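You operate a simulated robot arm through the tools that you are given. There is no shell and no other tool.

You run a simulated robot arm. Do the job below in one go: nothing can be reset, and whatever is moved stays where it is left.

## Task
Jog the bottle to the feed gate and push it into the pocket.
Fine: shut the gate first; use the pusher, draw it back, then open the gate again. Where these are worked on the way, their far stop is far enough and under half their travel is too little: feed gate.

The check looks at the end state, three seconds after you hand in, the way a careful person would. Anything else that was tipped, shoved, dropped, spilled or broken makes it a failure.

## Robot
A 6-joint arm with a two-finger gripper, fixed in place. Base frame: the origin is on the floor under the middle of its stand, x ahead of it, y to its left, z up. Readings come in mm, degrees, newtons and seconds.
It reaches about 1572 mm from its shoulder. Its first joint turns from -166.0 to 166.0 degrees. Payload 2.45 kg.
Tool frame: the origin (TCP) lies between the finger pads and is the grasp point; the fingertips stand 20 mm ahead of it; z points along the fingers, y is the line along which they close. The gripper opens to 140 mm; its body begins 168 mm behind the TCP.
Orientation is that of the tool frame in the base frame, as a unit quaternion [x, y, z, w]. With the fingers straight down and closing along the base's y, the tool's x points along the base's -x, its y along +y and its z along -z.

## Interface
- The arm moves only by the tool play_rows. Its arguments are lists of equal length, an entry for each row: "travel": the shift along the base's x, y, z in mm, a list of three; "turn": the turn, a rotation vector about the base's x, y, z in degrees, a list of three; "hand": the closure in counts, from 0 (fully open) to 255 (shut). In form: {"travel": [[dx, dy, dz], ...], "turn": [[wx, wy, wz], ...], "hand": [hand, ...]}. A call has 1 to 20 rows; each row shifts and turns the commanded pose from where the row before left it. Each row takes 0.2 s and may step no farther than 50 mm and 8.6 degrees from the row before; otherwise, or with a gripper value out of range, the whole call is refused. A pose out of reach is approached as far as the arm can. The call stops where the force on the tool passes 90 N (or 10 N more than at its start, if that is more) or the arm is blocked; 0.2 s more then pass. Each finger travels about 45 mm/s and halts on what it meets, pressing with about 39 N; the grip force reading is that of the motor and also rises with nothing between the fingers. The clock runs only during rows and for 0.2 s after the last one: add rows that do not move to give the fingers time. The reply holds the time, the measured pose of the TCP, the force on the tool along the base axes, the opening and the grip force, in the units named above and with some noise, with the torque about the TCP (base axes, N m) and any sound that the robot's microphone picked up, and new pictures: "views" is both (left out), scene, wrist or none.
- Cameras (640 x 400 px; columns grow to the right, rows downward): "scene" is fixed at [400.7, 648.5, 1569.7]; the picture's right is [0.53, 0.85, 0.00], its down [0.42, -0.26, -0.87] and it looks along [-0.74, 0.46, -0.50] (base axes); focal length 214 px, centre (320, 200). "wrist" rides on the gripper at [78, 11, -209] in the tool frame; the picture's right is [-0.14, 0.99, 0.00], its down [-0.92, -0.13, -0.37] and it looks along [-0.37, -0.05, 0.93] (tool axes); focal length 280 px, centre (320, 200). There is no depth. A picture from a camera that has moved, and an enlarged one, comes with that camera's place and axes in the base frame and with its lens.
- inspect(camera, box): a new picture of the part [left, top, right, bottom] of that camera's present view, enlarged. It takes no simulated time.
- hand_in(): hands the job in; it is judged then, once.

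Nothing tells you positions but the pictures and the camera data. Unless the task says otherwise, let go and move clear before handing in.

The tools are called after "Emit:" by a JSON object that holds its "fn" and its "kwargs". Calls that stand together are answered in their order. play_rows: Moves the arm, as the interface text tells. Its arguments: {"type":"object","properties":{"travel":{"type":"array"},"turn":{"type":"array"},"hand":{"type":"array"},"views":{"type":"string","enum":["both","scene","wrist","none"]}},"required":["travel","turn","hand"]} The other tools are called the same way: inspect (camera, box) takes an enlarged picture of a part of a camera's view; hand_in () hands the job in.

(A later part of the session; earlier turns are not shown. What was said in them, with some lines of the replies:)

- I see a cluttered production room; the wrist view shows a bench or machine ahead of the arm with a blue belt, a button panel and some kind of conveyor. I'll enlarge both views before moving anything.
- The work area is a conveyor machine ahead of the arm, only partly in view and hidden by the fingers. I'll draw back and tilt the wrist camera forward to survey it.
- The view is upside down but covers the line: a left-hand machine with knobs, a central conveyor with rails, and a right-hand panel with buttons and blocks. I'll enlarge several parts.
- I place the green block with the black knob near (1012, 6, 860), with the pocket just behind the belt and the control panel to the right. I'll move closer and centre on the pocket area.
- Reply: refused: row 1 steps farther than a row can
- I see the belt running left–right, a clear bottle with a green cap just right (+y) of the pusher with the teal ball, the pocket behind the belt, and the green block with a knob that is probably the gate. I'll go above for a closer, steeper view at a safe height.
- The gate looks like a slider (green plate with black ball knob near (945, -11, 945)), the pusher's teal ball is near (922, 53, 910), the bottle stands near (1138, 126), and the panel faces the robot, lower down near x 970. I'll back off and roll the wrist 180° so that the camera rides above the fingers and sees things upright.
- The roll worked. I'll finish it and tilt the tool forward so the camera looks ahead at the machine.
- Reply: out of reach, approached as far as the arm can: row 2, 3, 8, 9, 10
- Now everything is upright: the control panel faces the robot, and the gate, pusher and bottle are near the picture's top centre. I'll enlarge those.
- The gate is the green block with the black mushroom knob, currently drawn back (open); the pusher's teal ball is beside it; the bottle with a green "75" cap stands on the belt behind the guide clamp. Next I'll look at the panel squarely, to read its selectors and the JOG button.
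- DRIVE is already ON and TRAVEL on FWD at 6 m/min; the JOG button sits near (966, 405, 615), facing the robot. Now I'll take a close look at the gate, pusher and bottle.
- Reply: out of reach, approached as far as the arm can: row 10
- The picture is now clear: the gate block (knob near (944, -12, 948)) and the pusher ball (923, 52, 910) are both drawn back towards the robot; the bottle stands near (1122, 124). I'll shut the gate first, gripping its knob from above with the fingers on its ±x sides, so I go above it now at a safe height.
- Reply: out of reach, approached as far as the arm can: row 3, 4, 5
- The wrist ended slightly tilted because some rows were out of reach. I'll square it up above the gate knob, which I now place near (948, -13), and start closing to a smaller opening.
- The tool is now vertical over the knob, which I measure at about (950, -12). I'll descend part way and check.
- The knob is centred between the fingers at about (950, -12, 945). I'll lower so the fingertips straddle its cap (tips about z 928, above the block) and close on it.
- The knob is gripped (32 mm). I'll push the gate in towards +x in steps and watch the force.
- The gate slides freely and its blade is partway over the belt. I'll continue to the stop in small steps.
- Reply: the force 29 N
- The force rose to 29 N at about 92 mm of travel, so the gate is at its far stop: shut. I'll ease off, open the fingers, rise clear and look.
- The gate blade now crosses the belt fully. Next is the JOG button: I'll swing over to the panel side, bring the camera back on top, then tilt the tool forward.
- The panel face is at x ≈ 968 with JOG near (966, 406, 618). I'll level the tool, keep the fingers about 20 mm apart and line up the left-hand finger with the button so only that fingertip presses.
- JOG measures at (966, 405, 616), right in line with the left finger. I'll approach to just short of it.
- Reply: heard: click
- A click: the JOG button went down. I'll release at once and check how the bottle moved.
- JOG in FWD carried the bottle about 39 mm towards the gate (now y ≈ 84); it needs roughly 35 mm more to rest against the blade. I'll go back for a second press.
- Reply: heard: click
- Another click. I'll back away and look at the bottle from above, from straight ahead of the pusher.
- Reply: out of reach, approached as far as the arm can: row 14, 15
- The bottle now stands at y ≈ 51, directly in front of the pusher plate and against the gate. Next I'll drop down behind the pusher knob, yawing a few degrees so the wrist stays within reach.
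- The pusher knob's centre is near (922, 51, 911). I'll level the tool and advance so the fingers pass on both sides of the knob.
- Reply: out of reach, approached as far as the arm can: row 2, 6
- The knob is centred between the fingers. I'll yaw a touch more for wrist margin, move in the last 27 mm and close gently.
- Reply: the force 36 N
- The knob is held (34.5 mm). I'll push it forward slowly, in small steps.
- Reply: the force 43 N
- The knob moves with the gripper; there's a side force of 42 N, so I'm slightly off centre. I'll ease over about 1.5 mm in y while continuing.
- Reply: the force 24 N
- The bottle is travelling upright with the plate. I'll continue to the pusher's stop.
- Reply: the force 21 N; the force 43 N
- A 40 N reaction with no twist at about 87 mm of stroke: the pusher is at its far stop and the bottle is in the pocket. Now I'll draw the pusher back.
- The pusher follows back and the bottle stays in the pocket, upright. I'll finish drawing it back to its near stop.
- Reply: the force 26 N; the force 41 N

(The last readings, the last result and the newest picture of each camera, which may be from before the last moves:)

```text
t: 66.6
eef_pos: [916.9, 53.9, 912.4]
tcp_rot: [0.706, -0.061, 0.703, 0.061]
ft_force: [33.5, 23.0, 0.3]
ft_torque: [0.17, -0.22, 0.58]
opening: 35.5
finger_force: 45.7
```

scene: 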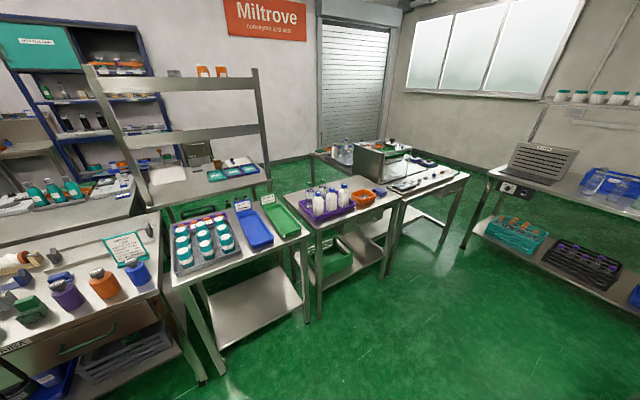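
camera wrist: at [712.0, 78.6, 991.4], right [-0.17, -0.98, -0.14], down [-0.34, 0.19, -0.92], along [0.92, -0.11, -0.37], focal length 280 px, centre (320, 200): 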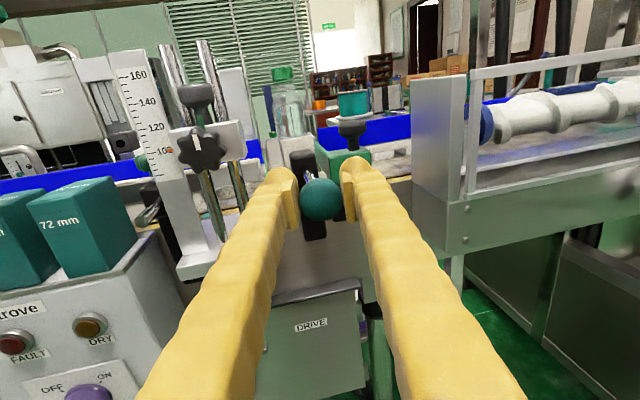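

33 N the other way: the pusher is fully drawn back. I'll release it and back straight out, then rise and look.

Emit:
{"fn": "play_rows", "kwargs": {"travel": [[0.5, 0, 0], [0, 0, 0], [0, 0, 0], [-15, 0, 0], [-30, 0, 0], [-35, 0, 5], [-30, 5, 25], [0, 15, 40], [0, 15, 40], [0, 5, 40], [0, 0, 20]], "turn": [[0, 0, 0], [0, 0, 0], [0, 0, 0], [0, 0, 0], [0, 0, 0], [0, 0, 0], [0, 0, 0], [0.5, 7, 0], [0.5, 7, 0], [0.5, 7, 0], [0, 0, 0]], "hand": [190, 146, 146, 146, 146, 146, 146, 146, 146, 146, 146], "views": "wrist"}}

Emit:
{"fn": "inspect", "kwargs": {"camera": "wrist", "box": [220, 20, 420, 180]}}

```text
t: 69.0
eef_pos: [806.8, 93.3, 1083.9]
tcp_rot: [0.823, -0.057, 0.562, 0.061]
ft_force: [0.7, 1.2, -0.1]
ft_torque: [0.01, -0.01, 0.01]
opening: 60.0
finger_force: 0.0
camera wrist: at [641.7, 115.1, 1232.3], right [-0.21, -0.97, -0.09], down [-0.65, 0.21, -0.73], along [0.73, -0.1, -0.68], focal length 280 px, centre (320, 200)
```

wrist: 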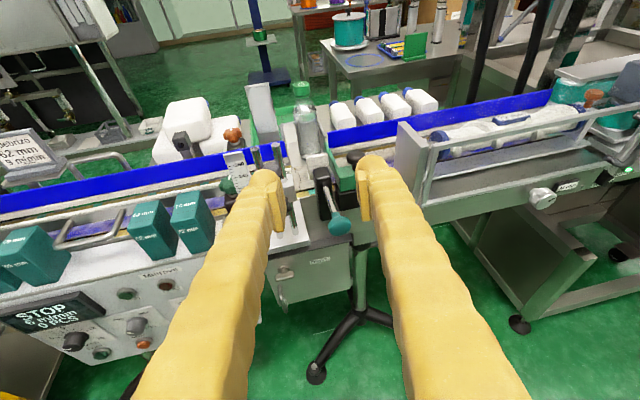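

```text
2.50 times, centred on (320, 100) of wrist
camera zoom: at [641.7, 115.1, 1232.3], right [-0.21, -0.97, -0.09], down [-0.65, 0.21, -0.73], along [0.73, -0.1, -0.68], focal length 701 px, centre (320, 450)
```

zoom: 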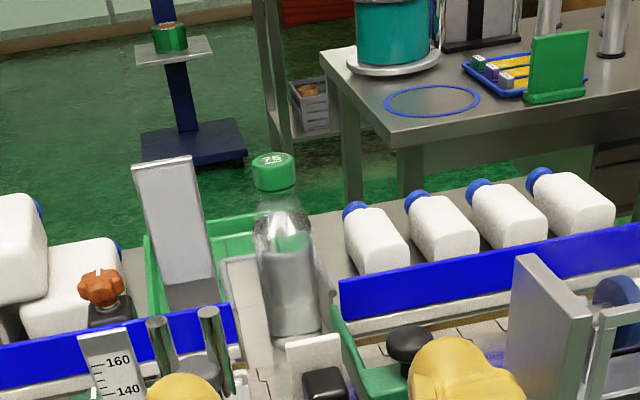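

The bottle stands in the pocket at about (1197, 48) and the pusher is back. Now I'll return above the gate knob (about (1041, -12)) with the tool pointing down to draw the gate open.

Emit:
{"fn": "play_rows", "kwargs": {"travel": [[5, -3, 0], [5, -3, 0], [5, -3, 0], [5, -3, 0], [5, -3, 0], [5, -3, 0], [5, -3, 0], [5, -3, 0], [14, -8, 0], [14, -8, 0], [14, -8, 0], [14, -8, 0], [14, -8, 0], [14, -8, 0], [14, -8, 0], [14, -8, 0], [14, -8, 0], [14, -8, 0], [0, 0, 0]], "turn": [[1.0, 8.4, 0], [1.0, 8.4, 0], [1.0, 8.4, 0], [1.0, 8.4, 0], [1.0, 8.4, 0], [1.0, 8.4, 0], [1.0, 8.4, 0], [1.0, 8.4, 0], [0, 0, -8], [0, 0, -8], [0, 0, -8], [0, 0, -8], [0, 0, -8], [0, 0, -8], [0, 0, -8], [0, 0, -8], [0, 0, -8], [0, 0, -8], [0, 0, 0]], "hand": [90, 90, 90, 90, 90, 90, 90, 90, 90, 90, 90, 90, 90, 90, 90, 90, 90, 90, 90], "views": "wrist"}}

```text
t: 73.0
eef_pos: [988.7, -10.9, 1084.3]
tcp_rot: [0.732, -0.681, -0.013, 0.027]
ft_force: [0.1, -0.9, 0.0]
ft_torque: [0.0, -0.01, 0.0]
opening: 90.3
finger_force: 0.1
camera wrist: at [994.6, -84.7, 1293.3], right [-1.0, 0.07, 0.06], down [0.08, 0.94, 0.34], along [-0.03, 0.35, -0.94], focal length 280 px, centre (320, 200)
```

wrist: 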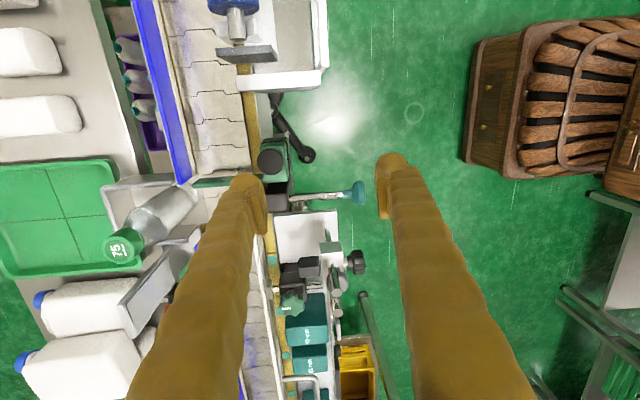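

Emit:
{"fn": "play_rows", "kwargs": {"travel": [[27, -0.5, 0], [26, -0.5, 0], [0, 0, -30], [0, 0, -30], [0, 0, -30], [0, 0, 0]], "turn": [[1.1, -3.2, -4.1], [0, 0, 0], [0, 0, 0], [0, 0, 0], [0, 0, 0], [0, 0, 0]], "hand": [90, 90, 90, 90, 90, 90], "views": "wrist"}}

Emit:
{"fn": "inspect", "kwargs": {"camera": "wrist", "box": [100, 100, 400, 300]}}

```text
t: 74.4
eef_pos: [1038.8, -12.3, 994.9]
tcp_rot: [0.708, -0.707, 0.0, 0.002]
ft_force: [0.1, 0.4, 0.3]
ft_torque: [0.01, 0.0, 0.01]
opening: 90.7
finger_force: 0.0
camera wrist: at [1029.5, -89.5, 1202.3], right [-0.99, 0.14, 0.0], down [0.13, 0.92, 0.37], along [0.05, 0.36, -0.93], focal length 280 px, centre (320, 200)
```

wrist: 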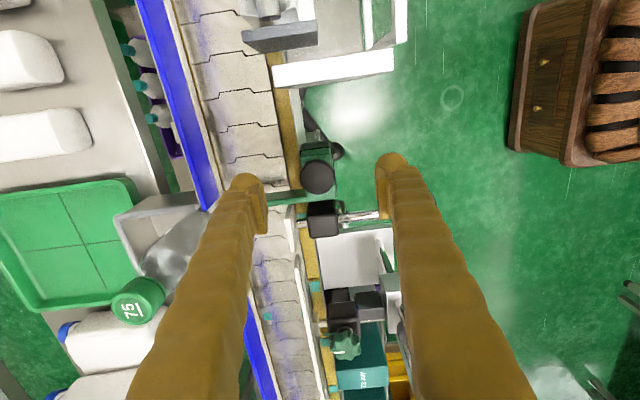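

```text
2.00 times, centred on (250, 200) of wrist
camera zoom: at [1029.5, -89.5, 1202.3], right [-0.99, 0.14, 0.0], down [0.13, 0.92, 0.37], along [0.05, 0.36, -0.93], focal length 561 px, centre (460, 200)
```

zoom: 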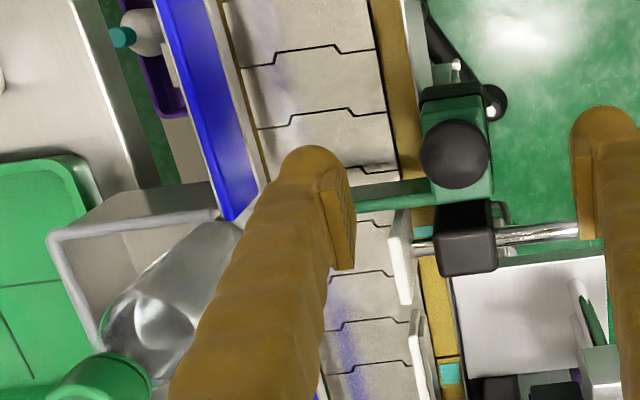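

The knob is between the fingers again. I'll lower, grip it and draw the gate back towards the robot.

Emit:
{"fn": "play_rows", "kwargs": {"travel": [[2, 0, -16], [0, 0, -16], [0, 0, -14.5], [0, 0, 0], [0, 0, 0], [0, 0, 0], [0, 0, 0], [0, 0, 0], [0, 0, 0]], "turn": [[0, 0, 0], [0, 0, 0], [0, 0, 0], [0, 0, 0], [0, 0, 0], [0, 0, 0], [0, 0, 0], [0, 0, 0], [0, 0, 0]], "hand": [90, 90, 90, 130, 170, 200, 215, 215, 215], "views": "none"}}

```text
t: 76.4
eef_pos: [1041.6, -10.8, 945.7]
tcp_rot: [0.708, -0.706, 0.001, 0.001]
ft_force: [0.1, 0.3, -2.1]
ft_torque: [0.04, -0.01, -0.02]
opening: 32.2
finger_force: 44.9
```

Emit:
{"fn": "play_rows", "kwargs": {"travel": [[-6, 0, 0], [-8, 0, 0], [-8, 0, 0], [-8, 0, 0], [-8, 0, 0], [-8, 0, 0], [-8, 0, 0], [-8, 0, 0], [-8, 0, 0], [-8, 0, 0], [-6, 0, 0]], "turn": [[0, 0, 0], [0, 0, 0], [0, 0, 0], [0, 0, 0], [0, 0, 0], [0, 0, 0], [0, 0, 0], [0, 0, 0], [0, 0, 0], [0, 0, 0], [0, 0, 0]], "hand": [215, 215, 215, 215, 215, 215, 215, 215, 215, 215, 215], "views": "wrist"}}

```text
t: 78.8
eef_pos: [958.1, -12.3, 945.6]
tcp_rot: [0.708, -0.706, 0.001, 0.001]
ft_force: [1.0, -15.2, 2.7]
ft_torque: [-0.25, -0.02, -0.03]
opening: 31.8
finger_force: 45.6
camera wrist: at [948.1, -89.7, 1154.9], right [-0.99, 0.14, 0.0], down [0.13, 0.92, 0.37], along [0.05, 0.36, -0.93], focal length 280 px, centre (320, 200)
```

wrist: 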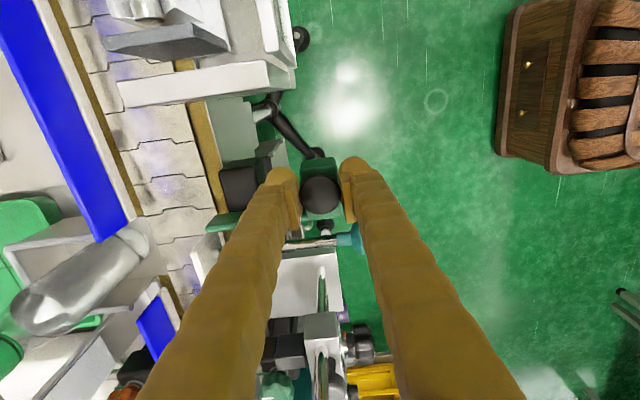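

Emit:
{"fn": "play_rows", "kwargs": {"travel": [[-4, 0, 0], [-3, 0, 0], [-2, 0, 0]], "turn": [[0, 0, 0], [0, 0, 0], [0, 0, 0]], "hand": [215, 215, 215], "views": "none"}}

```text
t: 79.6
eef_pos: [950.7, -12.2, 946.3]
tcp_rot: [0.708, -0.707, 0.001, 0.001]
ft_force: [23.1, -13.8, -4.1]
ft_torque: [-0.09, -0.3, -0.08]
opening: 32.0
finger_force: 45.0
```

23 N of resistance at x ≈ 950: the gate is fully open again. I'll let go, rise clear and verify everything.

Emit:
{"fn": "play_rows", "kwargs": {"travel": [[0.5, 0, 0], [0, 0, 0], [0, 0, 0], [0, 0, 0], [0, 0, 20], [0, 0, 30], [0, 0, 40], [-20, 0, 40], [-30, 0, 20], [0, 0, 0]], "turn": [[0, 0, 0], [0, 0, 0], [0, 0, 0], [0, 0, 0], [0, 0, 0], [0, 0, 0], [0, 0, 0], [0, 0, 0], [0, 0, 0], [0, 0, 0]], "hand": [170, 120, 90, 90, 90, 90, 90, 90, 90, 90], "views": "wrist"}}

Emit:
{"fn": "inspect", "kwargs": {"camera": "wrist", "box": [60, 100, 400, 320]}}

```text
t: 81.8
eef_pos: [898.5, -11.7, 1096.2]
tcp_rot: [0.708, -0.707, -0.001, 0.001]
ft_force: [-0.5, 0.1, 1.4]
ft_torque: [0.03, 0.02, -0.05]
opening: 90.5
finger_force: 0.0
camera wrist: at [888.5, -89.9, 1304.5], right [-0.99, 0.14, 0.0], down [0.13, 0.92, 0.37], along [0.05, 0.36, -0.93], focal length 280 px, centre (320, 200)
```

wrist: 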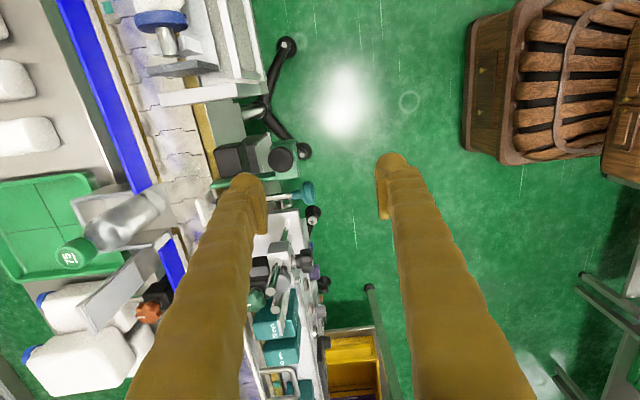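

```text
1.82 times, centred on (230, 210) of wrist
camera zoom: at [888.5, -89.9, 1304.5], right [-0.99, 0.14, 0.0], down [0.13, 0.92, 0.37], along [0.05, 0.36, -0.93], focal length 510 px, centre (484, 182)
```

zoom: 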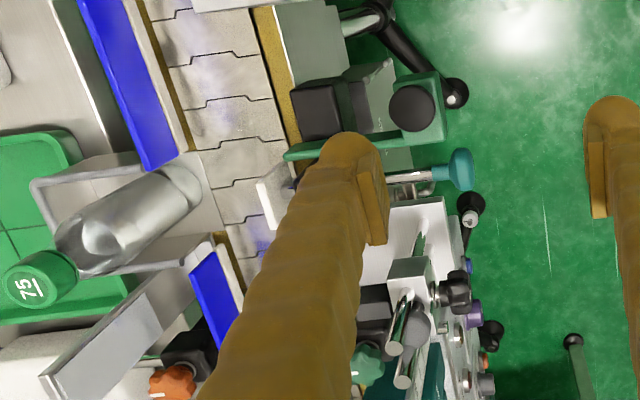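

Emit:
{"fn": "inspect", "kwargs": {"camera": "wrist", "box": [50, 160, 230, 290]}}

Emit:
{"fn": "inspect", "kwargs": {"camera": "scene", "box": [0, 0, 640, 400]}}

```text
3.08 times, centred on (140, 225) of wrist
camera zoom: at [888.5, -89.9, 1304.5], right [-0.99, 0.14, 0.0], down [0.13, 0.92, 0.37], along [0.05, 0.36, -0.93], focal length 863 px, centre (874, 123)
```

zoom: 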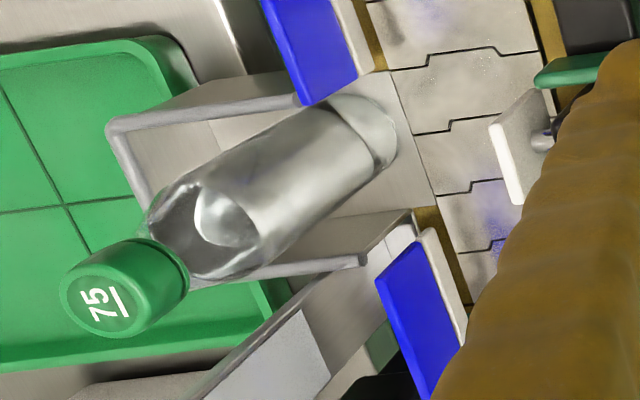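

```text
1.00 times, centred on (320, 200) of scene (not enlarged: the box is as wide or as high as the picture)
camera zoom: at [400.7, 648.5, 1569.7], right [0.53, 0.85, 0.0], down [0.42, -0.26, -0.87], along [-0.74, 0.46, -0.5], focal length 214 px, centre (320, 200)
```

zoom: 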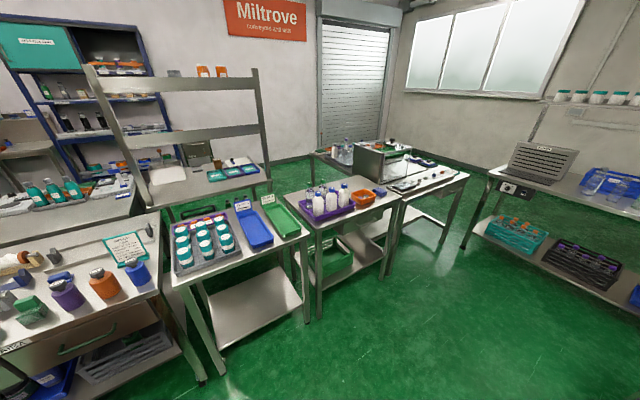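

The gate is drawn back off the belt, the pusher is home, and the bottle stands upright on the pocket floor, clear of the belt. I'll retreat the arm well clear for a last check.

Emit:
{"fn": "play_rows", "kwargs": {"travel": [[-35, 0, 10], [-35, 0, 10], [-35, 0, 5], [-35, 0, 5], [0, 0, 0]], "turn": [[0, 0, 0], [0, 0, 0], [0, 0, 0], [0, 0, 0], [0, 0, 0]], "hand": [90, 90, 90, 90, 90], "views": "wrist"}}

Emit:
{"fn": "inspect", "kwargs": {"camera": "wrist", "box": [0, 120, 240, 300]}}

```text
t: 83.0
eef_pos: [759.0, -13.5, 1126.1]
tcp_rot: [0.708, -0.706, 0.0, 0.0]
ft_force: [-0.2, -0.1, -0.3]
ft_torque: [-0.01, 0.01, 0.0]
opening: 90.7
finger_force: 0.0
camera wrist: at [748.4, -89.9, 1334.5], right [-0.99, 0.14, 0.0], down [0.13, 0.92, 0.37], along [0.05, 0.36, -0.93], focal length 280 px, centre (320, 200)
```

wrist: 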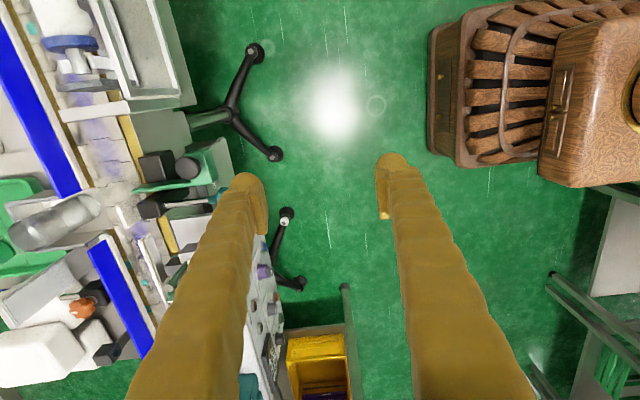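

```text
2.22 times, centred on (120, 210) of wrist
camera zoom: at [748.4, -89.9, 1334.5], right [-0.99, 0.14, 0.0], down [0.13, 0.92, 0.37], along [0.05, 0.36, -0.93], focal length 623 px, centre (764, 178)
```

zoom: 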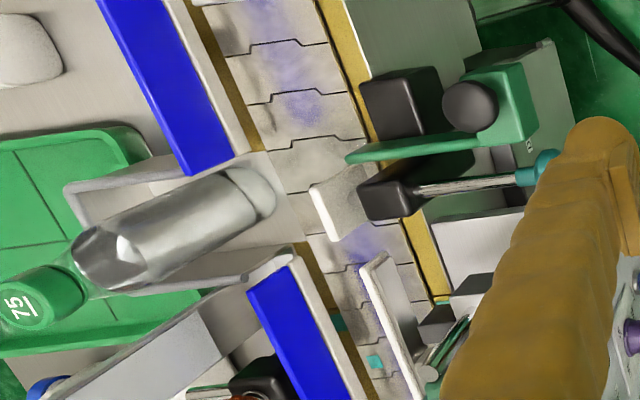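

The end state looks right: bottle upright in the pocket off the belt, pusher fully back, gate open again, arm clear and nothing else disturbed. I'm handing in.

Emit:
{"fn": "hand_in", "kwargs": {}}

```text
The job is handed in.
```

The bottle is in the pocket, standing upright and fully off the belt, and the job is handed in. No verdict has come back from the check.

1. **Gate shut:** I pushed the feed gate about 92 mm, until it met its far stop.
2. **Jog:** Two presses of JOG brought the bottle up against the gate. The drive was already on and set to forward.
3. **Pusher:** I pushed it to its far stop, about 87 mm, then drew it back to its near stop.
4. **Gate opened:** I drew the gate back to its open stop.

In the last pictures nothing else looked tipped or moved. The gripper had let go and the arm was clear before I handed in.
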